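You operate a simulated robot arm through the tools that you are given. There is no shell and no other tool.

The job below is to be done with a simulated two-armed robot. You get a single attempt, and the scene is never put back.

Task
Fetch the teal strap and set it on the top of the narrow bench. Stack the green tin from the packing table on top of the grey tin. Fetch the clip from the packing table and set it on top of the box there. Fetch the webbing roll with the smallest size on its label from the packing table and set it on the teal flat case. Put the brown tangle from the packing table on the top of the low shelving and the pink tangle on the back of the test bench. Put two of the spools from the packing table on the top of the sideboard. The order is free. Set down upright: spool.

It is judged by the outcome, as a careful person would: the job done as asked, and still so three seconds after it is handed in. It fails if anything else is knocked over, pushed out of place, dropped, spilled or broken.

Robot
Two 7-joint arms with fingered hands on one trunk, on a base that drives. Base frame: it is fixed to the floor where the robot stands at the start and does not move with it; the origin is under the middle of the robot, x ahead of it, y to its left, z up. Units: m, degrees, N and s.
The left shoulder is at the start at [0.088, 0.17, 1.161], the right one opposite. With the tool pointing down near the work surface each hand reaches from about 0.32 to 0.78 m from the robot's upright axis, wherever it stands, measured 20 degrees to its own side. Places, roughly: back of the test bench (150x20 cm) [4.28, -1.6, 0.8]; box [4.5, -6, 0.75]; clip (3x4x3 cm) [4.8, -5.7, 0.8]; spool (6x6x6 cm) [4.3, -6.4, 0.8]; spool (6x6x7 cm) [4.4, -6.4, 0.8]; tangle [5.25, -4.75, 0.75]; teal flat case (18x21x3 cm) [5.4, -5.2, 0.8]; teal strap [0.25, 3, 0.75]; tin [4.75, -5.75, 0.75]; top of the low shelving [6.6, -1.2, 0.8]; top of the narrow bench [2.2, 2, 0.7]; top of the sideboard [5.9, -4.4, 0.6]; webbing roll [5, -5.25, 0.75]. Payload 4 kg a hand.
The TCP of each hand is the grasp point between the finger pads, 0.026 m short of the fingertips. In the tool frame z runs along the fingers and y along their closing line. The gripper opens to 0.132 m. The gripper's body begins 0.073 m behind the TCP. The gripper is a hand of 4 fingers: y runs from the thumb to the fingers, the wrist lies at [0, 0, -0.224] in the tool frame.
Orientation is that of the tool frame in the base frame, as a unit quaternion [w, x, y, z]. With the fingers straight down and closing along the base's y, the tool's x points along the base's -x, its y along +y and its z along -z.

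Tools
- The arms move only by the tool apply_moves. It takes "left_deltas", "right_deltas" or both (then of equal length, played together; a hand with none holds still); each is a list of rows, each an object (a shift or turn left out is 0) with "linear": the shift along the tool's x, y, z in units of 20 mm (1.0 is 20 mm), a list of three; "angular": the turn, a rotation vector about the tool's x, y, z in units of 5 degrees (1.0 is 5 degrees), a list of three. In form: [{"linear": [tx, ty, tz], "angular": [wx, wy, wz]}, ...]. A call has 1 to 20 rows; each row shifts and turns the commanded pose from where the row before left it, along the tool's axes as they then stand. A call with a number of a shift or a turn outside -1 to 1 is refused whole. Each row takes 0.2 s and may step no farther than 0.05 m and 8.6 degrees from the row before; otherwise, the whole call is refused. Where a pose cannot be reached the arm comes as near as it can. A force on the tool above 40 N (or 10 N above the force at the start of the call, whichever is more), or a blocked arm, ends the call early, and 0.2 s more pass. In this call time passes only in rows, and 0.2 s behind the last. It gives the time, the measured TCP pose, the force on the tool (base axes), the opening and the grip force at its end, in the units of the frame above (readings bear some noise), with the torque about the TCP (base axes, N m) and any sound that the robot's microphone picked up.
- Cameras (640 x 400 px; columns grow to the right, rows downward): "scene" is now at [0.1783, 0.0183, 1.3396]; the picture's right is [0.18, -0.98, 0.00], its down [-0.56, -0.11, -0.82] and it looks along [0.81, 0.15, -0.57] (base axes); focal length 256 px, centre (320, 200). "left" rides on the left gripper at [-0.073, 0.006, -0.094] in its tool frame; the picture's right is [-0.08, -1.00, 0.00], its down [0.78, -0.06, -0.62] and it looks along [0.61, -0.05, 0.79] (tool axes); focal length 230 px, centre (320, 200). "right" rides on the right gripper at [0.073, 0.006, -0.094] in its tool frame; the picture's right is [-0.08, 1.00, 0.00], its down [-0.79, -0.06, -0.62] and it looks along [-0.61, -0.05, 0.79] (tool axes); focal length 230 px, centre (320, 200). There is no depth. A picture from a camera that has moved, and an enlarged one, comes with that camera's place and axes in the base frame and with its lens.
- camera(camera): a new picture of that camera. The clock stands still meanwhile.
- raise_lower(by): slides the trunk up (or, below 0, down) by that many m; the arms and the scene camera ride with it, the base frame stays. It gives what a move gives, with no picture.
- drive_base(legs): drives the robot by 1 to 6 legs, each [ahead, left, turn to the left] in m, m and degrees, along the robot's own axes; the way and the turn of a leg run together, so that a leg with both is an arc; at most 1.5 m and 180 degrees a leg. The arms and the cameras ride along, it lands a little off, and it stops where it bumps. It gives what a move gives.
- curl_fingers(finger1, finger2, finger3, thumb_bend, hand): sets how far each is bent, from 0 (flat) to 1 (curled in); at 0.3 the hand is open as for a grip, at 0.7 the pads meet at the TCP. One left out holds its place. A second passes; each finger stops where it meets its share of the squeeze, and holds until it gets a number again. It is the only way to open and close the hand. It gives what a move gives, with no picture; readings hold the bend of each and the force on the fingers (four entries, about 0 where the hand has none), thumb and palm.
- aim_head(pan, tilt): turns the head with the scene camera to pan (to the left, within 80 degrees either way) and tilt (down, from -29 to 69), counted from straight ahead of the robot. It gives what a move gives.
- close_up(camera, box): a new picture of the part [left, top, right, bottom] of that camera's present view, enlarged. The clock stands still meanwhile.
- close_job(): hands the job in; it is judged then, once.

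Places have to be worked out from the pictures, the camera data and where the tool is seen. Open the grippers and draw the arms clear of the work before you hand the job in, unless the task says otherwise.

The tools are called after "Call:" as name(argument=value, ...) on one line, values as JSON. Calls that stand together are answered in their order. apply_moves: Moves the arms, as the interface text tells. Its arguments: {"type":"object","properties":{"left_deltas":{"type":"array","items":{"type":"object","properties":{"linear":{"type":"array","items":{"type":"number"}},"angular":{"type":"array","items":{"type":"number"}}}}},"right_deltas":{"type":"array","items":{"type":"object","properties":{"linear":{"type":"array","items":{"type":"number"}},"angular":{"type":"array","items":{"type":"number"}}}}}},"required":[]} The other tools are called the same way: raise_lower (by) slides the trunk up or down; curl_fingers (finger1, finger2, finger3, thumb_bend, hand) moves the fingers one by one; drive_base (legs) drives the base; aim_head (pan, tilt) turns the head that bears the scene camera; camera (camera) takes a picture; close_up (camera, box) takes an enlarged picture of a part of a camera's view; close_job () hands the job in.

At the start:

```text
time: 0.0
left_tcp_pos: [0.5089, 0.2581, 1.0554]
left_tool_rot: [0.0, 0.0, 1.0, 0.0]
left_force: [0.2, 0.2, 0.2]
left_torque: [-0.01, -0.02, 0.0]
left_finger_gap: 0.1318
left_grasp_force: 0.0
left_shape: jaw
left_bend: [0.3, 0.3, 0.3, 0.3]
left_finger forces: [0.1, 0.1, 0.0, 0.0, 0.1, 0.0]
right_tcp_pos: [0.5626, -0.2173, 0.9527]
right_tool_rot: [0.0, 0.0, 1.0, 0.0]
right_force: [0.6, 0.6, -0.4]
right_torque: [-0.02, 0.01, 0.02]
right_finger_gap: 0.1319
right_grasp_force: 0.0
right_shape: jaw
right_bend: [0.3, 0.3, 0.3, 0.3]
right_finger forces: [0.0, 0.1, 0.0, 0.0, 0.0, 0.1]
trunk travel left (down, up): [-0.175, 0.176]
robot x, y, heading: [0.002, -0.0025, 0.2]
head pan, tilt: [10.7, 34.9]
```

scene: 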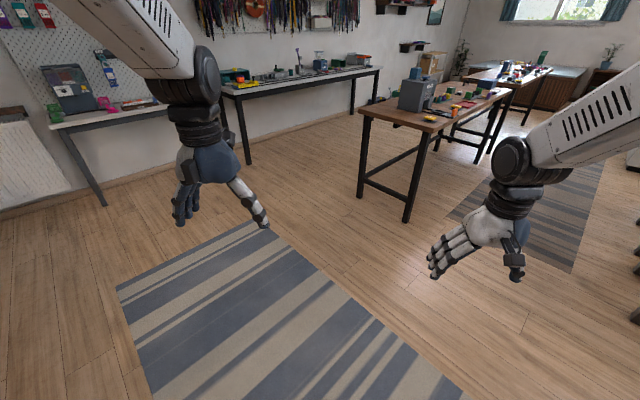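
right: 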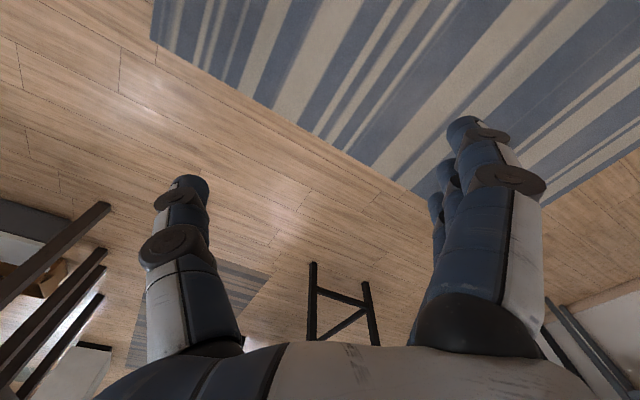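
left: 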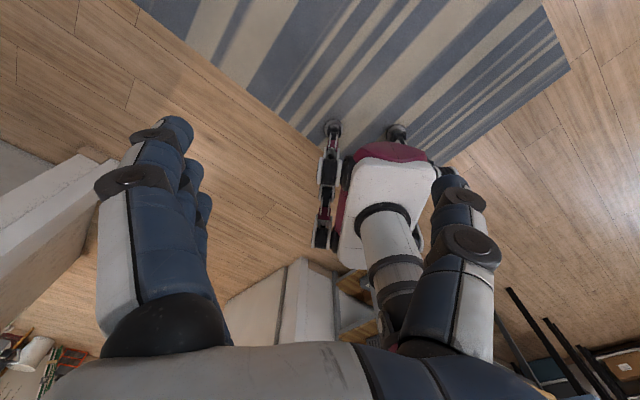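

The first pictures show several benches ahead and to the left. I'll look around with the head before moving anything.

Call:
aim_head(pan=60, tilt=20)

Call:
camera(camera="scene")

Call:
aim_head(pan=0, tilt=15)

Call:
camera(camera="scene")

Call:
aim_head(pan=-50, tilt=15)

Call:
camera(camera="scene")

```text
time: 1.2
left_tcp_pos: [0.5082, 0.2569, 1.0561]
left_tool_rot: [0.001, 0.0, 1.0, 0.0]
left_force: [0.9, 0.2, 0.3]
left_torque: [-0.01, 0.01, 0.01]
left_finger_gap: 0.1319
left_grasp_force: 0.1
left_shape: jaw
left_bend: [0.3, 0.3, 0.3, 0.3]
left_finger forces: [0.0, 0.1, 0.0, 0.0, 0.0, 0.0]
right_tcp_pos: [0.562, -0.2171, 0.9513]
right_tool_rot: [0.0, -0.001, 1.0, 0.0]
right_force: [0.2, -0.2, 0.1]
right_torque: [0.02, 0.04, -0.01]
right_finger_gap: 0.1316
right_grasp_force: 0.0
right_shape: jaw
right_bend: [0.3, 0.3, 0.3, 0.3]
right_finger forces: [0.1, 0.0, 0.0, 0.0, 0.0, 0.1]
trunk travel left (down, up): [-0.175, 0.176]
robot x, y, heading: [0.0016, -0.0008, -0.0]
head pan, tilt: [60.0, 20.0]
```

```text
taken
camera scene: at [0.1384, 0.0826, 1.3634], right [0.87, -0.5, 0.0], down [-0.17, -0.3, -0.94], along [0.47, 0.81, -0.34], focal length 256 px, centre (320, 200)
```

scene: 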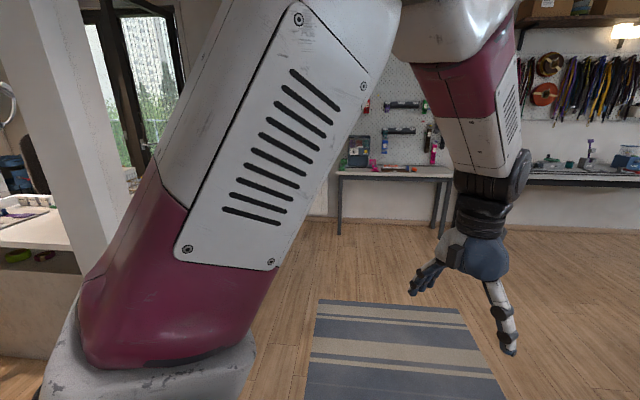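

```text
time: 2.5
left_tcp_pos: [0.5074, 0.2567, 1.0553]
left_tool_rot: [0.0, 0.0, 1.0, 0.0]
left_force: [0.3, 0.0, 0.4]
left_torque: [-0.01, 0.0, 0.02]
left_finger_gap: 0.1319
left_grasp_force: 0.2
left_shape: jaw
left_bend: [0.3, 0.3, 0.3, 0.3]
left_finger forces: [0.0, 0.0, 0.0, 0.0, 0.1, 0.1]
right_tcp_pos: [0.5616, -0.2166, 0.9515]
right_tool_rot: [0.0, 0.001, 1.0, -0.001]
right_force: [0.8, 0.0, -0.2]
right_torque: [0.0, -0.03, 0.01]
right_finger_gap: 0.1318
right_grasp_force: 0.0
right_shape: jaw
right_bend: [0.3, 0.3, 0.3, 0.3]
right_finger forces: [0.1, 0.0, 0.0, 0.1, 0.0, 0.0]
trunk travel left (down, up): [-0.175, 0.176]
robot x, y, heading: [0.0002, 0.0005, 0.0]
head pan, tilt: [0.0, 15.0]
```

```text
taken
camera scene: at [0.1851, 0.0021, 1.3715], right [0.0, -1.0, 0.0], down [-0.26, 0.0, -0.97], along [0.97, 0.0, -0.26], focal length 256 px, centre (320, 200)
```

scene: 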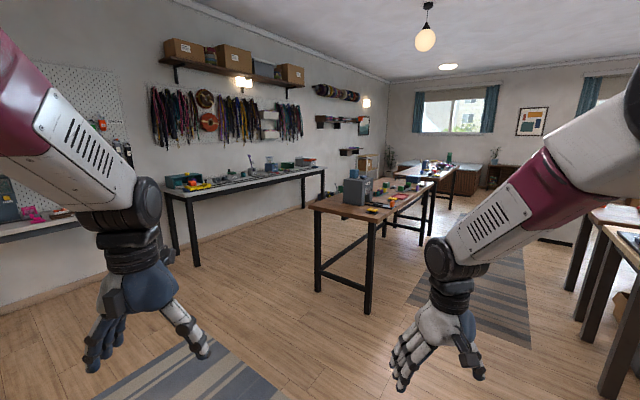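

```text
time: 3.6
left_tcp_pos: [0.509, 0.2578, 1.0565]
left_tool_rot: [0.0, 0.0, 1.0, 0.0]
left_force: [0.0, -0.5, 0.4]
left_torque: [0.03, 0.02, 0.01]
left_finger_gap: 0.1317
left_grasp_force: 0.1
left_shape: jaw
left_bend: [0.3, 0.3, 0.3, 0.3]
left_finger forces: [0.1, 0.0, 0.1, 0.1, 0.0, 0.1]
right_tcp_pos: [0.5617, -0.2177, 0.952]
right_tool_rot: [0.0, 0.0, 1.0, 0.0]
right_force: [-0.4, -0.2, 0.1]
right_torque: [-0.02, 0.02, 0.01]
right_finger_gap: 0.1317
right_grasp_force: 0.0
right_shape: jaw
right_bend: [0.3, 0.3, 0.3, 0.3]
right_finger forces: [0.1, 0.0, 0.0, 0.0, 0.0, 0.0]
trunk travel left (down, up): [-0.175, 0.176]
robot x, y, heading: [-0.0011, -0.0005, 0.2]
head pan, tilt: [-50.0, 15.0]
```

```text
taken
camera scene: at [0.1518, -0.0695, 1.3715], right [-0.77, -0.64, 0.0], down [-0.17, 0.2, -0.97], along [0.62, -0.74, -0.26], focal length 256 px, centre (320, 200)
```

scene: 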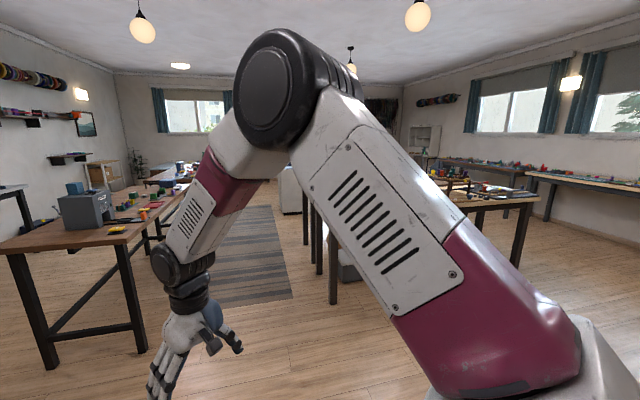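

The layout so far: the narrow bench is the pegboard bench at about (2.2, 2), the test bench is behind the brown table, and the strap area is to my left behind a post. I'll turn the robot left in place to view the strap area.

Call:
drive_base(legs=[[0, 0, 80]])

Call:
aim_head(pan=0, tilt=20)

Call:
camera(camera="scene")

```text
time: 7.5
left_tcp_pos: [-0.158, 0.5488, 1.0558]
left_tool_rot: [0.0, -0.638, 0.77, 0.0]
left_force: [-0.3, 0.3, 0.2]
left_torque: [0.01, -0.04, 0.01]
left_finger_gap: 0.1318
left_grasp_force: 0.1
left_shape: jaw
left_bend: [0.3, 0.3, 0.3, 0.3]
left_finger forces: [0.0, 0.0, 0.0, 0.0, 0.1, 0.0]
right_tcp_pos: [0.3182, 0.5112, 0.9516]
right_tool_rot: [0.001, -0.638, 0.77, 0.0]
right_force: [0.8, 0.5, -0.9]
right_torque: [0.0, 0.02, 0.01]
right_finger_gap: 0.1319
right_grasp_force: 0.0
right_shape: jaw
right_bend: [0.3, 0.3, 0.3, 0.3]
right_finger forces: [0.0, 0.0, 0.0, 0.1, 0.0, 0.0]
trunk travel left (down, up): [-0.175, 0.176]
robot x, y, heading: [0.0017, -0.0023, 79.0]
head pan, tilt: [-50.0, 15.0]
```

```text
time: 8.6
left_tcp_pos: [-0.1581, 0.5472, 1.0556]
left_tool_rot: [0.0, -0.637, 0.771, 0.001]
left_force: [0.8, -0.1, 0.0]
left_torque: [-0.02, 0.01, -0.03]
left_finger_gap: 0.1317
left_grasp_force: 0.0
left_shape: jaw
left_bend: [0.3, 0.3, 0.3, 0.3]
left_finger forces: [0.0, 0.0, 0.0, 0.0, 0.1, 0.0]
right_tcp_pos: [0.3198, 0.5107, 0.9517]
right_tool_rot: [0.0, -0.637, 0.771, 0.001]
right_force: [0.4, 0.5, -0.7]
right_torque: [0.0, -0.02, 0.0]
right_finger_gap: 0.1319
right_grasp_force: 0.0
right_shape: jaw
right_bend: [0.3, 0.3, 0.3, 0.3]
right_finger forces: [0.0, 0.0, 0.0, 0.0, 0.0, 0.0]
trunk travel left (down, up): [-0.175, 0.176]
robot x, y, heading: [0.0002, 0.0019, 79.1]
head pan, tilt: [0.0, 20.0]
```

```text
taken
camera scene: at [0.0327, 0.1859, 1.3634], right [0.98, -0.19, 0.0], down [-0.06, -0.34, -0.94], along [0.18, 0.92, -0.34], focal length 256 px, centre (320, 200)
```

scene: 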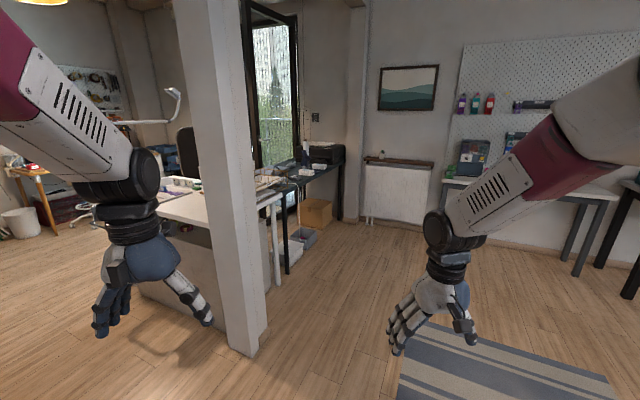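

The strap should project near pixel (291,165), on the dark desk under the window. I'll zoom in there.

Call:
close_up(camera="scene", box=[220, 120, 380, 220])

Call:
close_up(camera="scene", box=[150, 150, 350, 360])

```text
4.00 times, centred on (300, 170) of scene
camera zoom: at [0.0327, 0.1859, 1.3634], right [0.98, -0.19, 0.0], down [-0.06, -0.34, -0.94], along [0.18, 0.92, -0.34], focal length 1024 px, centre (400, 320)
```

zoom: 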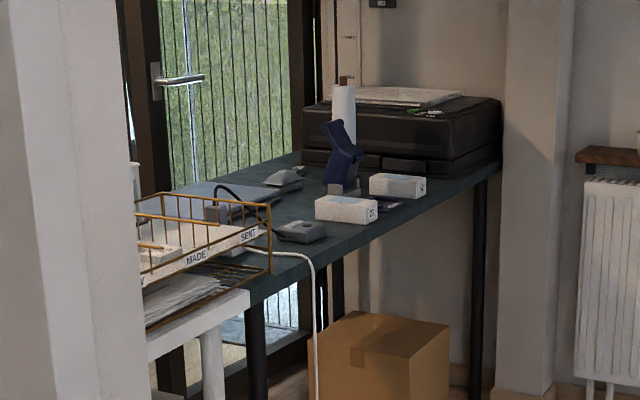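

```text
1.90 times, centred on (250, 255) of scene
camera zoom: at [0.0327, 0.1859, 1.3634], right [0.98, -0.19, 0.0], down [-0.06, -0.34, -0.94], along [0.18, 0.92, -0.34], focal length 488 px, centre (453, 95)
```

zoom: 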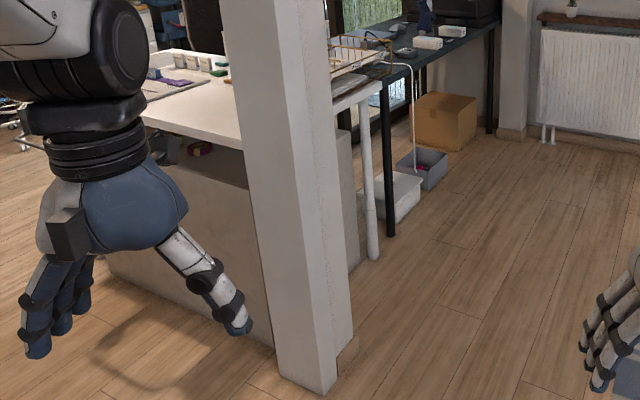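

The desk's front edge runs from about (0.1, 2.0) to (0.9, 3.1), so the room is turned by about 55°. I'll drive over the free floor to stand in front of that desk at about (1.05, 2.4) and face it.

Call:
drive_base(legs=[[1.25, -0.3, 0], [1.25, -0.3, 0], [0, 0, 65]])

Call:
aim_head(pan=0, tilt=35)

Call:
camera(camera="scene")

```text
time: 20.4
left_tcp_pos: [0.8907, 2.8181, 1.06]
left_tool_rot: [0.004, -0.633, 0.774, 0.003]
left_force: [0.5, 0.3, 0.2]
left_torque: [0.01, -0.01, 0.01]
left_finger_gap: 0.1317
left_grasp_force: 0.2
left_shape: jaw
left_bend: [0.3, 0.3, 0.3, 0.3]
left_finger forces: [0.1, 0.1, 0.1, 0.0, 0.1, 0.0]
right_tcp_pos: [1.3601, 2.7668, 0.9515]
right_tool_rot: [-0.006, -0.636, 0.771, -0.005]
right_force: [-0.4, -0.5, 0.4]
right_torque: [-0.02, 0.02, -0.04]
right_finger_gap: 0.1319
right_grasp_force: 0.1
right_shape: jaw
right_bend: [0.3, 0.3, 0.3, 0.3]
right_finger forces: [0.0, 0.0, 0.0, 0.1, 0.6, 0.0]
trunk travel left (down, up): [-0.175, 0.176]
robot x, y, heading: [1.0417, 2.2743, 78.4]
head pan, tilt: [0.0, 20.0]
stopped in leg 2: the robot was blocked; the commanded pose is now the measured one
```

```text
time: 21.2
left_tcp_pos: [0.8891, 2.8175, 1.06]
left_tool_rot: [0.005, -0.634, 0.774, 0.003]
left_force: [0.2, 0.1, 0.4]
left_torque: [-0.01, -0.02, 0.02]
left_finger_gap: 0.1317
left_grasp_force: 0.1
left_shape: jaw
left_bend: [0.3, 0.3, 0.3, 0.3]
left_finger forces: [0.1, 0.0, 0.0, 0.0, 0.0, 0.0]
right_tcp_pos: [1.3594, 2.7665, 0.9505]
right_tool_rot: [-0.007, -0.636, 0.772, -0.005]
right_force: [0.6, -0.7, 0.2]
right_torque: [-0.02, -0.01, -0.04]
right_finger_gap: 0.132
right_grasp_force: 0.1
right_shape: jaw
right_bend: [0.3, 0.3, 0.3, 0.3]
right_finger forces: [0.0, 0.1, 0.0, 0.0, 0.7, 0.1]
trunk travel left (down, up): [-0.175, 0.176]
robot x, y, heading: [1.0453, 2.2734, 78.7]
head pan, tilt: [0.0, 35.0]
```

```text
taken
camera scene: at [1.0738, 2.4458, 1.3413], right [0.98, -0.2, 0.0], down [-0.11, -0.56, -0.82], along [0.16, 0.81, -0.57], focal length 256 px, centre (320, 200)
```

scene: 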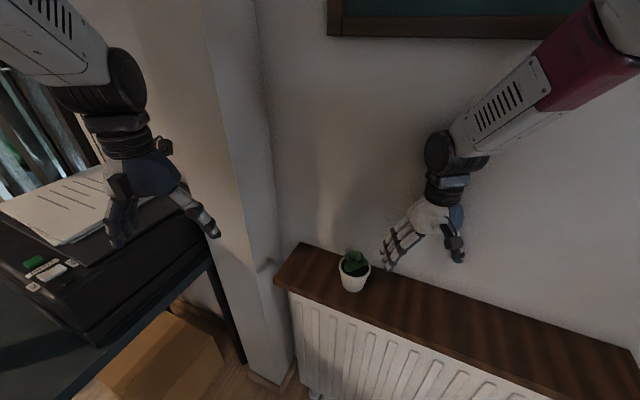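

A right finger touched the wall by the radiator shelf. I'll back off by 0.35 m and then turn left to face the desk.

Call:
drive_base(legs=[[-0.35, 0, 0], [0, 0, 66]])

Call:
camera(camera="scene")

```text
time: 26.3
left_tcp_pos: [0.4124, 2.0219, 1.0559]
left_tool_rot: [-0.001, 0.952, -0.305, 0.001]
left_force: [0.3, -0.6, -0.3]
left_torque: [0.02, -0.01, -0.01]
left_finger_gap: 0.1319
left_grasp_force: 0.1
left_shape: jaw
left_bend: [0.3, 0.3, 0.3, 0.3]
left_finger forces: [0.0, 0.0, 0.0, 0.0, 0.0, 0.0]
right_tcp_pos: [0.6511, 2.4308, 0.9449]
right_tool_rot: [0.005, 0.953, -0.301, 0.013]
right_force: [0.1, -0.3, 0.4]
right_torque: [0.03, 0.04, -0.02]
right_finger_gap: 0.1314
right_grasp_force: 0.1
right_shape: jaw
right_bend: [0.3, 0.3, 0.3, 0.3]
right_finger forces: [0.0, 0.0, 0.0, 0.0, 0.0, 0.1]
trunk travel left (down, up): [-0.175, 0.176]
robot x, y, heading: [0.9739, 1.9405, 144.5]
head pan, tilt: [0.0, 35.0]
```

```text
taken
camera scene: at [0.8248, 2.0441, 1.3395], right [0.58, 0.81, 0.0], down [0.47, -0.33, -0.82], along [-0.67, 0.48, -0.57], focal length 256 px, centre (320, 200)
```

scene: 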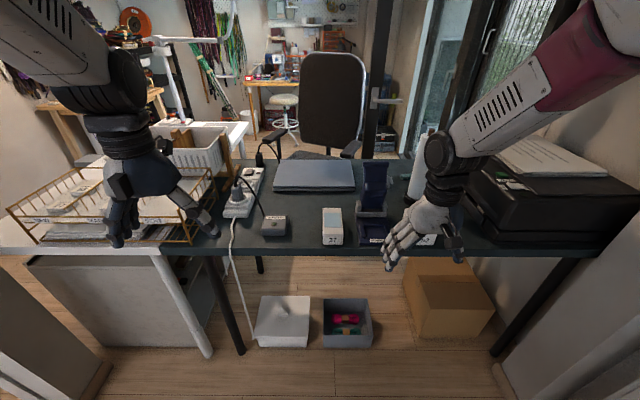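

I can see the desk clearly, but the strap's expected spot (pixel 415,178) is hidden behind the right hand. I'll zoom in and also use the right-hand camera.

Call:
close_up(camera="scene", box=[240, 120, 480, 270])

Call:
camera(camera="right")

Call:
close_up(camera="scene", box=[0, 120, 240, 270])

```text
2.67 times, centred on (360, 195) of scene
camera zoom: at [0.8248, 2.0441, 1.3395], right [0.58, 0.81, 0.0], down [0.47, -0.33, -0.82], along [-0.67, 0.48, -0.57], focal length 683 px, centre (213, 213)
```

zoom: 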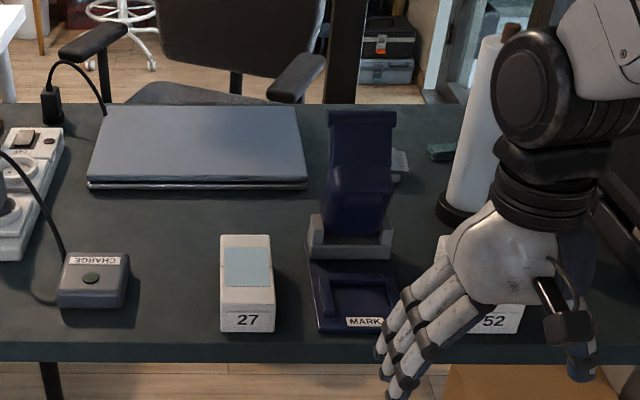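

```text
taken
camera right: at [0.7041, 2.385, 1.0412], right [-0.64, -0.77, 0.0], down [-0.62, 0.51, 0.6], along [-0.46, 0.38, -0.8], focal length 230 px, centre (320, 200)
```

right: 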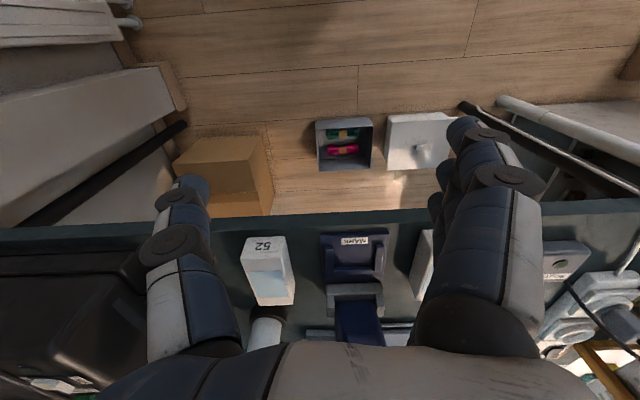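

```text
2.67 times, centred on (120, 195) of scene
camera zoom: at [0.8248, 2.0441, 1.3395], right [0.58, 0.81, 0.0], down [0.47, -0.33, -0.82], along [-0.67, 0.48, -0.57], focal length 683 px, centre (853, 213)
```

zoom: 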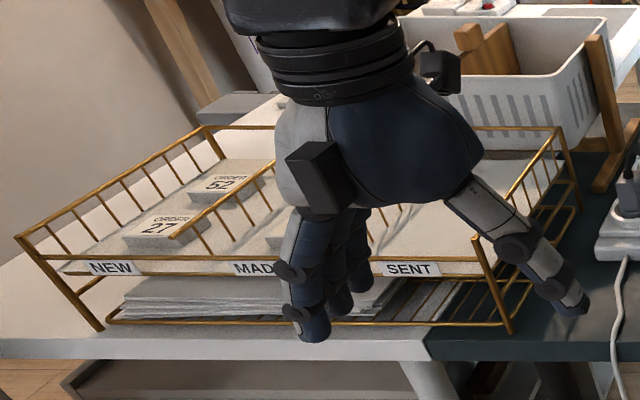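

A dark teal sliver is visible at about (0.2, 2.97), behind the white roll stand. I'll raise the trunk so that the view is higher and the hands clear the desk items, then step sideways for an unblocked look.

Call:
raise_lower(by=0.17)

Call:
drive_base(legs=[[0, -0.3, 0]])

Call:
camera(camera="scene")

```text
time: 28.3
left_tcp_pos: [0.4123, 2.0224, 1.2259]
left_tool_rot: [0.0, 0.953, -0.304, 0.0]
left_force: [-0.5, -0.1, 1.0]
left_torque: [0.0, 0.0, 0.01]
left_finger_gap: 0.1318
left_grasp_force: 0.0
left_shape: jaw
left_bend: [0.3, 0.3, 0.3, 0.3]
left_finger forces: [0.0, 0.0, 0.0, 0.1, 0.0, 0.1]
right_tcp_pos: [0.6508, 2.4318, 1.1142]
right_tool_rot: [0.004, 0.953, -0.302, 0.012]
right_force: [-0.2, 0.3, 0.7]
right_torque: [-0.01, -0.02, -0.01]
right_finger_gap: 0.1318
right_grasp_force: 0.0
right_shape: jaw
right_bend: [0.3, 0.3, 0.3, 0.3]
right_finger forces: [0.0, 0.0, 0.0, 0.0, 0.0, 0.0]
trunk travel left (down, up): [-0.345, 0.006]
robot x, y, heading: [0.973, 1.9355, 144.6]
head pan, tilt: [0.0, 35.0]
```

```text
time: 31.5
left_tcp_pos: [0.5869, 2.2684, 1.2253]
left_tool_rot: [-0.001, 0.952, -0.305, -0.001]
left_force: [-0.1, 0.4, 0.6]
left_torque: [0.01, 0.04, 0.01]
left_finger_gap: 0.1319
left_grasp_force: 0.0
left_shape: jaw
left_bend: [0.3, 0.3, 0.3, 0.3]
left_finger forces: [0.1, 0.1, 0.0, 0.0, 0.0, 0.1]
right_tcp_pos: [0.8267, 2.6761, 1.1145]
right_tool_rot: [0.005, 0.953, -0.302, 0.013]
right_force: [0.1, -0.4, -0.5]
right_torque: [-0.01, -0.02, -0.03]
right_finger_gap: 0.1319
right_grasp_force: 0.0
right_shape: jaw
right_bend: [0.3, 0.3, 0.3, 0.3]
right_finger forces: [0.0, 0.0, 0.0, 0.0, 0.1, 0.0]
trunk travel left (down, up): [-0.345, 0.006]
robot x, y, heading: [1.1463, 2.1782, 144.6]
head pan, tilt: [0.0, 35.0]
```

```text
taken
camera scene: at [1.0439, 2.2585, 1.512], right [0.58, 0.81, 0.0], down [0.47, -0.33, -0.82], along [-0.67, 0.48, -0.57], focal length 256 px, centre (320, 200)
```

scene: 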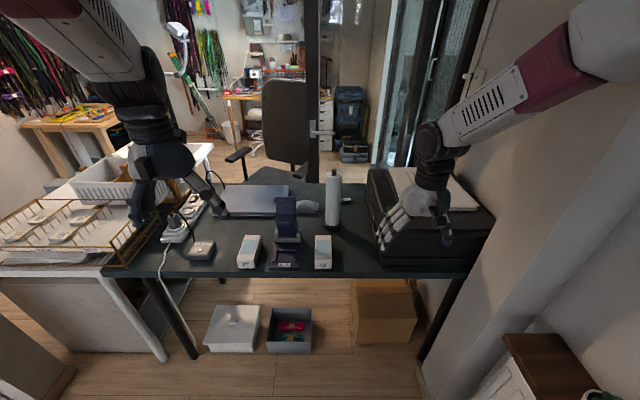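

Now the area behind the roll stand is visible from higher up. I'll zoom in on it.

Call:
close_up(camera="scene", box=[260, 150, 420, 250])

```text
4.00 times, centred on (340, 200) of scene
camera zoom: at [1.0439, 2.2585, 1.512], right [0.58, 0.81, 0.0], down [0.47, -0.33, -0.82], along [-0.67, 0.48, -0.57], focal length 1024 px, centre (240, 200)
```

zoom: 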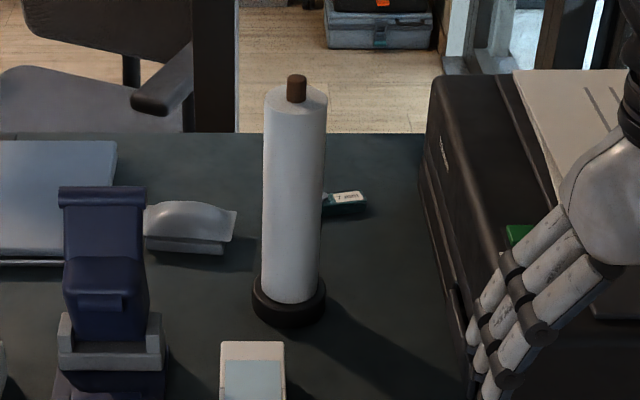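

The teal strap (with a small white label) is at about (0.25, 2.99), between the roll stand and the black printer. I'll raise the right hand 10 cm for clearance and then drive closer, about 0.48 m ahead and 0.08 m left.

Call:
apply_moves(right_deltas=[{"linear": [0, 0, -1]}, {"linear": [0, 0, -1]}, {"linear": [0, 0, -1]}, {"linear": [0, 0, -1]}, {"linear": [0, 0, -1]}])

Call:
drive_base(legs=[[0.3, 0.08, 0]])

Call:
camera(camera="scene")

Call:
camera(camera="right")

```text
time: 32.7
left_tcp_pos: [0.5873, 2.2686, 1.2276]
left_tool_rot: [0.0, 0.953, -0.304, -0.001]
left_force: [0.3, 0.6, -0.4]
left_torque: [0.01, -0.03, 0.0]
left_finger_gap: 0.1318
left_grasp_force: 0.1
left_shape: jaw
left_bend: [0.3, 0.3, 0.3, 0.3]
left_finger forces: [0.0, 0.1, 0.0, 0.1, 0.1, 0.0]
right_tcp_pos: [0.8242, 2.6771, 1.2162]
right_tool_rot: [0.004, 0.953, -0.301, 0.012]
right_force: [-0.5, -0.4, 1.6]
right_torque: [0.02, -0.01, -0.02]
right_finger_gap: 0.1319
right_grasp_force: 0.1
right_shape: jaw
right_bend: [0.3, 0.3, 0.3, 0.3]
right_finger forces: [0.0, 0.1, 0.0, 0.0, 0.1, 0.0]
trunk travel left (down, up): [-0.345, 0.006]
robot x, y, heading: [1.1508, 2.1827, 144.6]
head pan, tilt: [0.0, 35.0]
```

```text
time: 34.8
left_tcp_pos: [0.2953, 2.3815, 1.2264]
left_tool_rot: [-0.001, 0.952, -0.307, 0.0]
left_force: [-0.8, -0.7, -0.2]
left_torque: [0.02, 0.02, 0.0]
left_finger_gap: 0.132
left_grasp_force: 0.0
left_shape: jaw
left_bend: [0.3, 0.3, 0.3, 0.3]
left_finger forces: [0.0, 0.0, 0.0, 0.0, 0.1, 0.0]
right_tcp_pos: [0.5341, 2.7898, 1.216]
right_tool_rot: [0.005, 0.953, -0.304, 0.012]
right_force: [0.4, -0.1, 1.2]
right_torque: [-0.01, -0.01, -0.02]
right_finger_gap: 0.132
right_grasp_force: 0.0
right_shape: jaw
right_bend: [0.3, 0.3, 0.3, 0.3]
right_finger forces: [0.0, 0.0, 0.0, 0.0, 0.0, 0.1]
trunk travel left (down, up): [-0.345, 0.006]
robot x, y, heading: [0.8564, 2.2936, 144.1]
head pan, tilt: [0.0, 35.0]
```

```text
taken
camera scene: at [0.7521, 2.37, 1.5119], right [0.58, 0.81, 0.0], down [0.47, -0.34, -0.82], along [-0.66, 0.48, -0.57], focal length 256 px, centre (320, 200)
```

scene: 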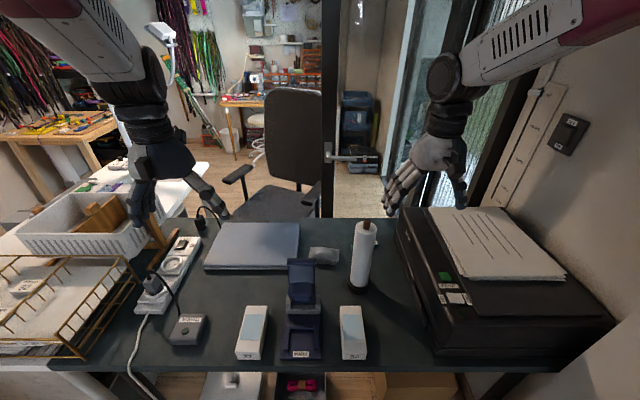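

```text
taken
camera right: at [0.5874, 2.7441, 1.3115], right [-0.64, -0.77, 0.0], down [-0.62, 0.51, 0.6], along [-0.46, 0.38, -0.8], focal length 230 px, centre (320, 200)
```

right: 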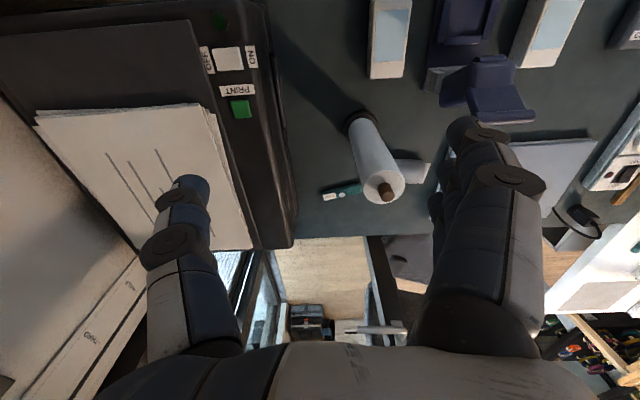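

The right-hand camera sees the teal strap beside the roll at about pixel (342,192). I'll zoom in.

Call:
close_up(camera="right", box=[280, 150, 440, 250])

```text
4.00 times, centred on (360, 200) of right
camera zoom: at [0.5874, 2.7441, 1.3115], right [-0.64, -0.77, 0.0], down [-0.62, 0.51, 0.6], along [-0.46, 0.38, -0.8], focal length 920 px, centre (160, 200)
```

zoom: 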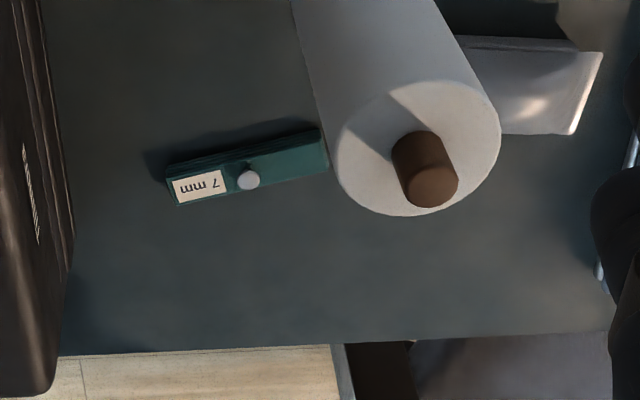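

The teal "7 mm" strap is about 11 cm long, lies roughly parallel to the desk edge and is centred near (0.255, 2.936), clear of both roll and printer. I'll drive 0.19 m closer, then rotate the right hand 90° so the fingers close across its width.

Call:
drive_base(legs=[[0.19, 0, 0]])

Call:
apply_moves(right_deltas=[{"angular": [0, 0, 1]}, {"angular": [0, 0, 1]}, {"angular": [0, 0, 1]}, {"angular": [0, 0, 1]}, {"angular": [0, 0, 1]}, {"angular": [0, 0, 1]}, {"angular": [0, 0, 1]}, {"angular": [0, 0, 1]}, {"angular": [0, 0, 1]}, {"angular": [0, 0, 1]}, {"angular": [0, 0, 1]}, {"angular": [0, 0, 1]}, {"angular": [0, 0, 1]}, {"angular": [0, 0, 1]}, {"angular": [0, 0, 1]}, {"angular": [0, 0, 1]}])

Call:
camera(camera="scene")

Call:
camera(camera="right")

```text
time: 36.3
left_tcp_pos: [0.1412, 2.4927, 1.2259]
left_tool_rot: [0.0, 0.952, -0.307, 0.0]
left_force: [-0.1, -0.1, -0.6]
left_torque: [-0.02, -0.03, 0.03]
left_finger_gap: 0.132
left_grasp_force: 0.1
left_shape: jaw
left_bend: [0.3, 0.3, 0.3, 0.3]
left_finger forces: [0.0, 0.0, 0.1, 0.0, 0.0, 0.0]
right_tcp_pos: [0.3812, 2.9018, 1.2158]
right_tool_rot: [0.004, 0.953, -0.304, 0.013]
right_force: [-1.0, 0.4, 0.2]
right_torque: [0.0, -0.03, -0.01]
right_finger_gap: 0.1316
right_grasp_force: 0.0
right_shape: jaw
right_bend: [0.3, 0.3, 0.3, 0.3]
right_finger forces: [0.0, 0.1, 0.0, 0.0, 0.0, 0.1]
trunk travel left (down, up): [-0.345, 0.006]
robot x, y, heading: [0.7033, 2.401, 144.2]
head pan, tilt: [0.0, 35.0]
```

```text
time: 39.7
left_tcp_pos: [0.1413, 2.493, 1.2264]
left_tool_rot: [0.0, 0.952, -0.307, 0.0]
left_force: [0.3, 0.0, 0.4]
left_torque: [0.0, 0.01, -0.03]
left_finger_gap: 0.1318
left_grasp_force: 0.0
left_shape: jaw
left_bend: [0.3, 0.3, 0.3, 0.3]
left_finger forces: [0.1, 0.1, 0.0, 0.1, 0.0, 0.0]
right_tcp_pos: [0.3812, 2.9013, 1.2157]
right_tool_rot: [0.005, -0.534, 0.845, -0.011]
right_force: [0.3, -0.4, -1.2]
right_torque: [-0.07, 0.0, 0.0]
right_finger_gap: 0.1319
right_grasp_force: 0.1
right_shape: jaw
right_bend: [0.3, 0.3, 0.3, 0.3]
right_finger forces: [0.0, 0.0, 0.0, 0.0, 0.0, 0.0]
trunk travel left (down, up): [-0.345, 0.006]
robot x, y, heading: [0.7052, 2.4078, 144.4]
head pan, tilt: [0.0, 35.0]
```

```text
taken
camera scene: at [0.5984, 2.4807, 1.512], right [0.58, 0.81, 0.0], down [0.47, -0.34, -0.82], along [-0.66, 0.48, -0.57], focal length 256 px, centre (320, 200)
```

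scene: 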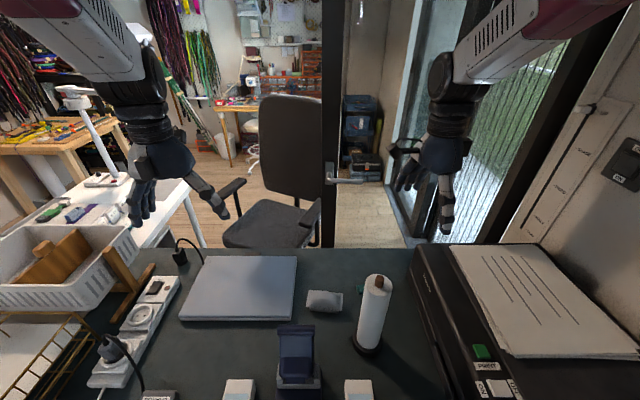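

```text
taken
camera right: at [0.3412, 2.8385, 1.3101], right [-0.87, 0.5, -0.03], down [0.38, 0.69, 0.61], along [0.32, 0.52, -0.79], focal length 230 px, centre (320, 200)
```

right: 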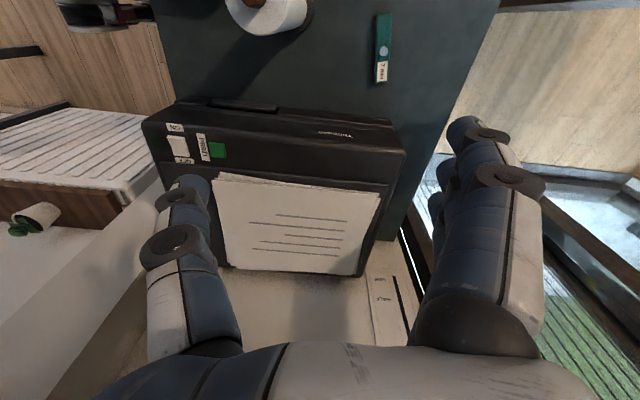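

The hand is now aligned across the strap within about 2°. From two hand-camera views the strap is at about (0.27, 2.926) with its top near z≈0.795, so I'll shift the hand above it and lower it most of the way.

Call:
apply_moves(right_deltas=[{"linear": [0.25, 1, 0]}, {"linear": [0.25, 1, 0]}, {"linear": [0.25, 1, 0]}, {"linear": [0.25, 1, 0]}, {"linear": [0.25, 1, 0]}, {"linear": [0, 0.7, 0]}, {"linear": [0, 0, 1]}, {"linear": [0, 0, 1]}, {"linear": [0, 0, 1]}, {"linear": [0, 0, 1]}, {"linear": [0, 0, 1]}, {"linear": [0, 0, 1]}, {"linear": [0, 0, 1]}, {"linear": [0, 0, 1]}, {"linear": [0, 0, 1]}, {"linear": [0, 0, 1]}])

Call:
camera(camera="scene")

Call:
camera(camera="right")

```text
time: 43.1
left_tcp_pos: [0.1427, 2.4923, 1.2258]
left_tool_rot: [0.0, 0.952, -0.308, 0.001]
left_force: [0.2, 0.1, 0.0]
left_torque: [0.01, 0.02, 0.04]
left_finger_gap: 0.1319
left_grasp_force: 0.0
left_shape: jaw
left_bend: [0.3, 0.3, 0.3, 0.3]
left_finger forces: [0.0, 0.0, 0.0, 0.0, 0.0, 0.0]
right_tcp_pos: [0.2705, 2.9236, 1.0124]
right_tool_rot: [0.005, -0.534, 0.845, -0.012]
right_force: [-0.2, -0.4, 1.3]
right_torque: [-0.01, 0.03, 0.01]
right_finger_gap: 0.1319
right_grasp_force: 0.0
right_shape: jaw
right_bend: [0.3, 0.3, 0.3, 0.3]
right_finger forces: [0.1, 0.0, 0.0, 0.0, 0.0, 0.1]
trunk travel left (down, up): [-0.345, 0.006]
robot x, y, heading: [0.7054, 2.406, 144.3]
head pan, tilt: [0.0, 35.0]
```

```text
taken
camera scene: at [0.5982, 2.481, 1.5119], right [0.58, 0.81, 0.0], down [0.47, -0.34, -0.82], along [-0.66, 0.48, -0.57], focal length 256 px, centre (320, 200)
```

scene: 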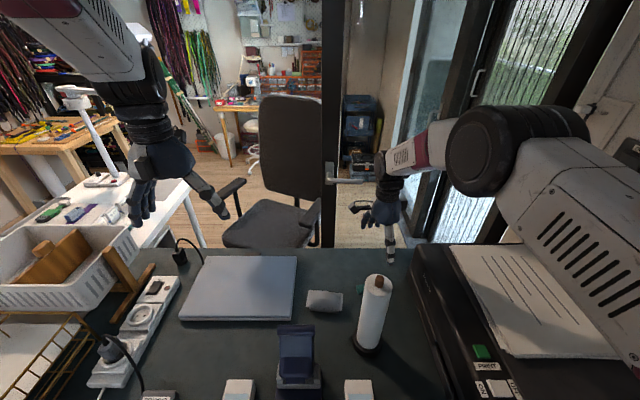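

```text
taken
camera right: at [0.2314, 2.8615, 1.1072], right [-0.87, 0.5, -0.03], down [0.38, 0.69, 0.61], along [0.32, 0.52, -0.79], focal length 230 px, centre (320, 200)
```

right: 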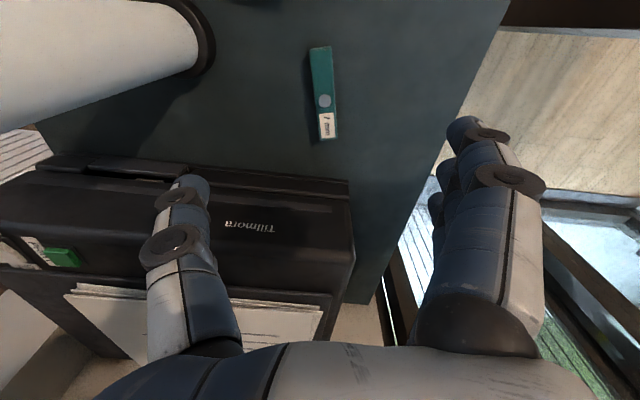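

The strap centre computes to (0.270, 2.924), right beneath the TCP. The right forearm stays clear of the roll and above the printer, so I'll descend to just above the desk.

Call:
apply_moves(right_deltas=[{"linear": [0, 0, 1]}, {"linear": [0, 0, 1]}, {"linear": [0, 0, 1]}, {"linear": [0, 0, 1]}, {"linear": [0, 0, 1]}, {"linear": [0, 0, 1]}, {"linear": [0, 0, 1]}, {"linear": [0, 0, 1]}, {"linear": [0, 0, 1]}])

Call:
camera(camera="scene")

Call:
camera(camera="right")

```text
time: 45.1
left_tcp_pos: [0.1411, 2.4915, 1.2259]
left_tool_rot: [0.0, 0.952, -0.307, 0.0]
left_force: [0.6, 0.1, 0.4]
left_torque: [0.05, 0.01, -0.02]
left_finger_gap: 0.1317
left_grasp_force: 0.0
left_shape: jaw
left_bend: [0.3, 0.3, 0.3, 0.3]
left_finger forces: [0.0, 0.0, 0.0, 0.1, 0.0, 0.0]
right_tcp_pos: [0.2837, 2.9173, 0.8373]
right_tool_rot: [0.006, -0.535, 0.845, -0.013]
right_force: [0.4, -0.6, 0.0]
right_torque: [0.0, 0.0, 0.03]
right_finger_gap: 0.1318
right_grasp_force: 0.0
right_shape: jaw
right_bend: [0.3, 0.3, 0.3, 0.3]
right_finger forces: [0.0, 0.0, 0.1, 0.0, 0.0, 0.0]
right hand out of reach, approached as far as the arm can: row 9
trunk travel left (down, up): [-0.345, 0.006]
robot x, y, heading: [0.7047, 2.4034, 144.4]
head pan, tilt: [0.0, 35.0]
```

```text
taken
camera scene: at [0.5985, 2.4806, 1.512], right [0.58, 0.81, 0.0], down [0.47, -0.34, -0.82], along [-0.66, 0.48, -0.57], focal length 256 px, centre (320, 200)
```

scene: 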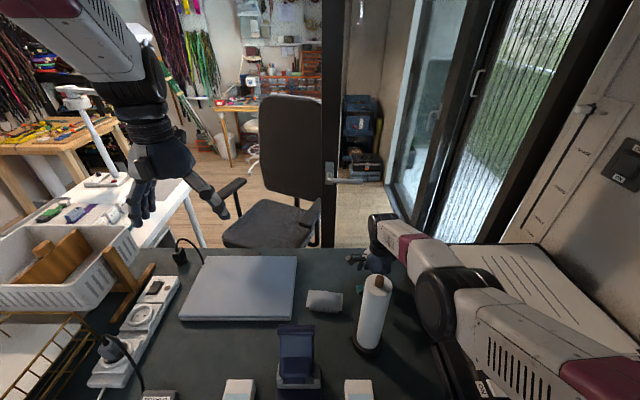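

```text
taken
camera right: at [0.2443, 2.8543, 0.9322], right [-0.87, 0.5, -0.03], down [0.38, 0.69, 0.61], along [0.32, 0.52, -0.79], focal length 230 px, centre (320, 200)
```

right: 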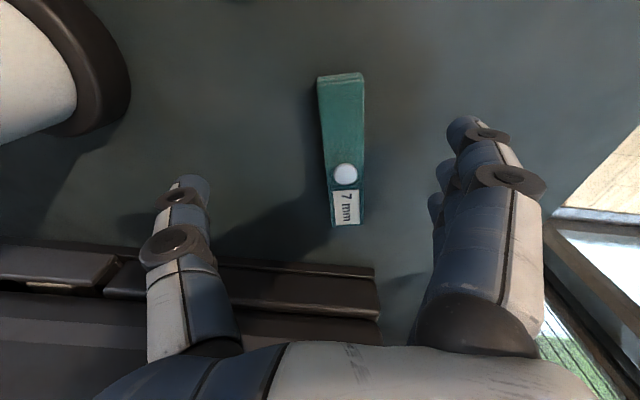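

The arm reached its limit with the trunk raised; TCP at z=0.837 with the strap about 1.6 cm toward the finger side. I'll lower the trunk slightly and shift the hand +y to centre it.

Call:
raise_lower(by=-0.02)

Call:
apply_moves(right_deltas=[{"linear": [0, 0.4, 0]}, {"linear": [0, 0.4, 0]}])

Call:
camera(camera="right")

```text
time: 45.8
left_tcp_pos: [0.1423, 2.4917, 1.2057]
left_tool_rot: [0.0, 0.951, -0.308, 0.0]
left_force: [-0.1, 1.2, 0.5]
left_torque: [0.01, 0.03, -0.01]
left_finger_gap: 0.1317
left_grasp_force: 0.0
left_shape: jaw
left_bend: [0.3, 0.3, 0.3, 0.3]
left_finger forces: [0.1, 0.1, 0.0, 0.1, 0.0, 0.0]
right_tcp_pos: [0.2835, 2.9176, 0.8174]
right_tool_rot: [0.005, -0.534, 0.845, -0.013]
right_force: [-0.3, -0.5, 1.1]
right_torque: [0.0, -0.02, 0.03]
right_finger_gap: 0.1319
right_grasp_force: 0.0
right_shape: jaw
right_bend: [0.3, 0.3, 0.3, 0.3]
right_finger forces: [0.0, 0.0, 0.0, 0.0, 0.0, 0.0]
trunk travel left (down, up): [-0.325, 0.026]
robot x, y, heading: [0.7047, 2.4069, 144.4]
head pan, tilt: [0.0, 35.0]
```

```text
time: 46.4
left_tcp_pos: [0.1416, 2.4921, 1.2049]
left_tool_rot: [0.0, 0.952, -0.307, 0.0]
left_force: [-0.1, -0.2, 0.2]
left_torque: [0.0, -0.04, -0.01]
left_finger_gap: 0.1315
left_grasp_force: 0.0
left_shape: jaw
left_bend: [0.3, 0.3, 0.3, 0.3]
left_finger forces: [0.0, 0.1, 0.1, 0.0, 0.0, 0.0]
right_tcp_pos: [0.2821, 2.9167, 0.818]
right_tool_rot: [0.005, -0.534, 0.845, -0.012]
right_force: [0.6, -0.3, 0.5]
right_torque: [-0.02, 0.0, -0.02]
right_finger_gap: 0.1319
right_grasp_force: 0.0
right_shape: jaw
right_bend: [0.3, 0.3, 0.3, 0.3]
right_finger forces: [0.0, 0.1, 0.0, 0.0, 0.0, 0.0]
right hand out of reach, approached as far as the arm can: row 1, 2
trunk travel left (down, up): [-0.325, 0.026]
robot x, y, heading: [0.7069, 2.4039, 144.3]
head pan, tilt: [0.0, 35.0]
```

```text
taken
camera right: at [0.2442, 2.8541, 0.912], right [-0.87, 0.5, -0.03], down [0.38, 0.69, 0.61], along [0.32, 0.52, -0.79], focal length 230 px, centre (320, 200)
```

right: 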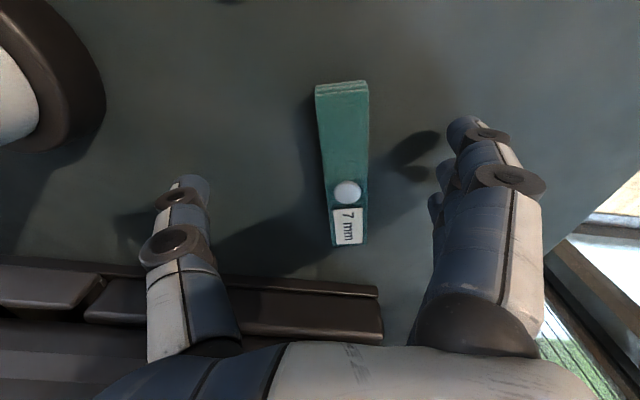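

The hand is still limited by reach, 1.5 cm short along the forward direction. I'll nudge the base 1.7 cm ahead rather than stretch the arm.

Call:
drive_base(legs=[[0.018, 0, 0]])

Call:
raise_lower(by=-0.01)

Call:
camera(camera="right")

```text
time: 47.2
left_tcp_pos: [0.1283, 2.5019, 1.2056]
left_tool_rot: [-0.001, 0.952, -0.307, 0.001]
left_force: [-0.8, 0.1, 0.3]
left_torque: [-0.01, -0.02, 0.03]
left_finger_gap: 0.1319
left_grasp_force: 0.0
left_shape: jaw
left_bend: [0.3, 0.3, 0.3, 0.3]
left_finger forces: [0.0, 0.0, 0.1, 0.1, 0.0, 0.1]
right_tcp_pos: [0.2692, 2.9264, 0.8164]
right_tool_rot: [0.004, -0.534, 0.845, -0.013]
right_force: [-0.1, 0.5, 0.8]
right_torque: [0.04, -0.02, 0.0]
right_finger_gap: 0.1321
right_grasp_force: 0.0
right_shape: jaw
right_bend: [0.3, 0.3, 0.3, 0.3]
right_finger forces: [0.0, 0.0, 0.0, 0.0, 0.0, 0.0]
trunk travel left (down, up): [-0.325, 0.026]
robot x, y, heading: [0.6907, 2.4108, 144.2]
head pan, tilt: [0.0, 35.0]
```

```text
time: 47.8
left_tcp_pos: [0.1283, 2.5024, 1.1961]
left_tool_rot: [0.0, 0.952, -0.306, 0.0]
left_force: [-0.5, 1.0, 0.0]
left_torque: [0.01, -0.02, -0.01]
left_finger_gap: 0.1316
left_grasp_force: 0.2
left_shape: jaw
left_bend: [0.3, 0.3, 0.3, 0.3]
left_finger forces: [0.0, 0.0, 0.1, 0.1, 0.1, 0.1]
right_tcp_pos: [0.2679, 2.9264, 0.8074]
right_tool_rot: [0.005, -0.534, 0.845, -0.012]
right_force: [0.6, 0.4, 0.2]
right_torque: [0.01, 0.05, 0.01]
right_finger_gap: 0.1321
right_grasp_force: 0.1
right_shape: jaw
right_bend: [0.3, 0.3, 0.3, 0.3]
right_finger forces: [0.1, 0.1, 0.2, 0.1, 0.0, 0.0]
trunk travel left (down, up): [-0.315, 0.036]
robot x, y, heading: [0.6902, 2.4119, 144.3]
head pan, tilt: [0.0, 35.0]
```

```text
taken
camera right: at [0.2298, 2.8643, 0.9021], right [-0.87, 0.5, -0.03], down [0.38, 0.69, 0.61], along [0.32, 0.52, -0.79], focal length 230 px, centre (320, 200)
```

right: 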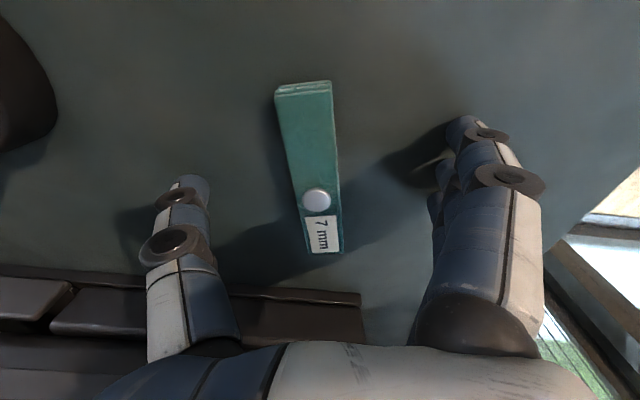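

The strap is centred between thumb and fingers. I'll ease down 15 mm in small steps, watching the force.

Call:
apply_moves(right_deltas=[{"linear": [0, 0, 0.25]}, {"linear": [0, 0, 0.25]}, {"linear": [0, 0, 0.25]}])

Call:
camera(camera="right")

```text
time: 48.5
left_tcp_pos: [0.13, 2.5, 1.1983]
left_tool_rot: [0.001, 0.951, -0.308, -0.002]
left_force: [-1.2, -0.5, 0.2]
left_torque: [-0.03, -0.01, 0.0]
left_finger_gap: 0.1319
left_grasp_force: 0.0
left_shape: jaw
left_bend: [0.3, 0.3, 0.3, 0.3]
left_finger forces: [0.0, 0.0, 0.1, 0.0, 0.2, 0.1]
right_tcp_pos: [0.2682, 2.9273, 0.8046]
right_tool_rot: [0.001, -0.535, 0.845, -0.006]
right_force: [7.5, -5.2, 23.9]
right_torque: [0.75, 1.34, 0.03]
right_finger_gap: 0.1315
right_grasp_force: 0.1
right_shape: jaw
right_bend: [0.31, 0.31, 0.31, 0.3]
right_finger forces: [6.4, 7.9, 9.3, 0.0, 0.0, 0.0]
right hand out of reach, approached as far as the arm can: row 3
trunk travel left (down, up): [-0.315, 0.036]
robot x, y, heading: [0.6895, 2.4149, 144.1]
head pan, tilt: [0.0, 35.0]
stopped in row 3 (right hand): the force on the tool passed its limit at 42 N (the readings are from after the stop); the commanded pose is now the measured one
```

```text
taken
camera right: at [0.2299, 2.8643, 0.8993], right [-0.87, 0.5, -0.01], down [0.39, 0.69, 0.61], along [0.31, 0.53, -0.79], focal length 230 px, centre (320, 200)
```

right: 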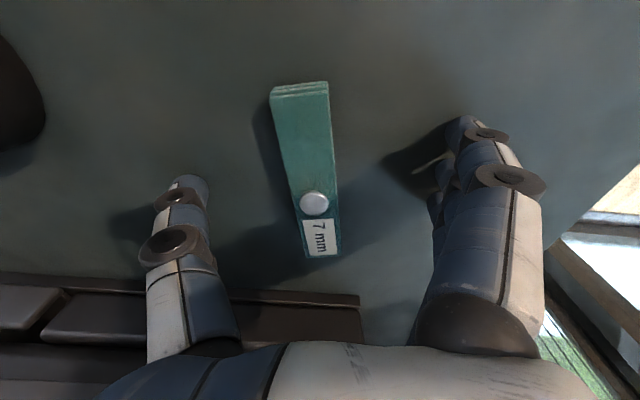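

The fingers touched the desk (desk z≈0.778). I'll back off 3 mm and close the fingers on the strap.

Call:
apply_moves(right_deltas=[{"linear": [0, 0, -0.2]}])

Call:
curl_fingers(hand="right", finger1=0.5, finger2=0.5, finger3=0.5, thumb_bend=0.5)

Call:
camera(camera="right")

```text
time: 48.9
left_tcp_pos: [0.129, 2.5013, 1.1975]
left_tool_rot: [0.0, 0.951, -0.308, -0.001]
left_force: [0.7, 0.1, 0.3]
left_torque: [0.0, 0.02, 0.0]
left_finger_gap: 0.1315
left_grasp_force: 0.0
left_shape: jaw
left_bend: [0.3, 0.3, 0.3, 0.3]
left_finger forces: [0.0, 0.1, 0.0, 0.1, 0.0, 0.0]
right_tcp_pos: [0.2702, 2.9262, 0.805]
right_tool_rot: [0.003, -0.534, 0.845, -0.008]
right_force: [2.5, -1.6, 11.4]
right_torque: [0.31, 0.66, 0.03]
right_finger_gap: 0.132
right_grasp_force: 0.1
right_shape: jaw
right_bend: [0.3, 0.3, 0.3, 0.3]
right_finger forces: [3.2, 3.6, 3.9, 0.0, 0.0, 0.0]
trunk travel left (down, up): [-0.315, 0.036]
robot x, y, heading: [0.6916, 2.4147, 144.3]
head pan, tilt: [0.0, 35.0]
```

```text
time: 49.5
left_tcp_pos: [0.1271, 2.5006, 1.1974]
left_tool_rot: [-0.001, 0.952, -0.307, -0.001]
left_force: [1.2, 0.4, 0.1]
left_torque: [0.0, 0.03, 0.0]
left_finger_gap: 0.1321
left_grasp_force: 0.1
left_shape: jaw
left_bend: [0.3, 0.3, 0.3, 0.3]
left_finger forces: [0.0, 0.0, 0.0, 0.0, 0.1, 0.0]
right_tcp_pos: [0.2634, 2.9306, 0.8117]
right_tool_rot: [-0.001, -0.535, 0.845, 0.0]
right_force: [-0.3, -0.7, 20.2]
right_torque: [0.14, 0.37, 0.08]
right_finger_gap: 0.0745
right_grasp_force: 10.0
right_shape: fingers
right_bend: [0.5, 0.5, 0.5, 0.49]
right_finger forces: [4.7, 5.0, 5.2, 0.1, 5.4, 0.0]
trunk travel left (down, up): [-0.315, 0.036]
robot x, y, heading: [0.69, 2.4159, 144.1]
head pan, tilt: [0.0, 35.0]
stopped (right hand): the force on the tool passed its limit at 42 N (the readings are from after the stop); the commanded pose is now the measured one
```

```text
taken
camera right: at [0.2256, 2.8669, 0.9069], right [-0.87, 0.5, 0.0], down [0.39, 0.68, 0.62], along [0.31, 0.53, -0.79], focal length 230 px, centre (320, 200)
```

right: 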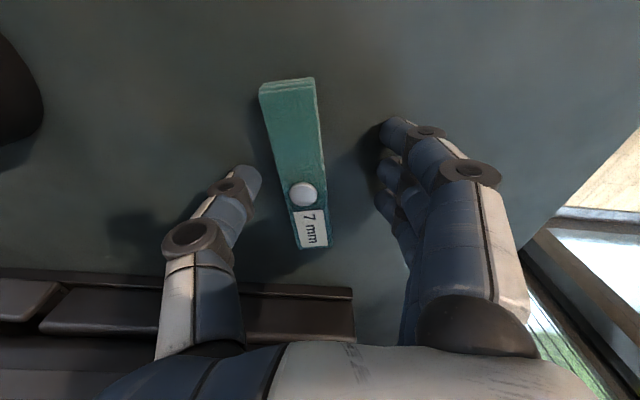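

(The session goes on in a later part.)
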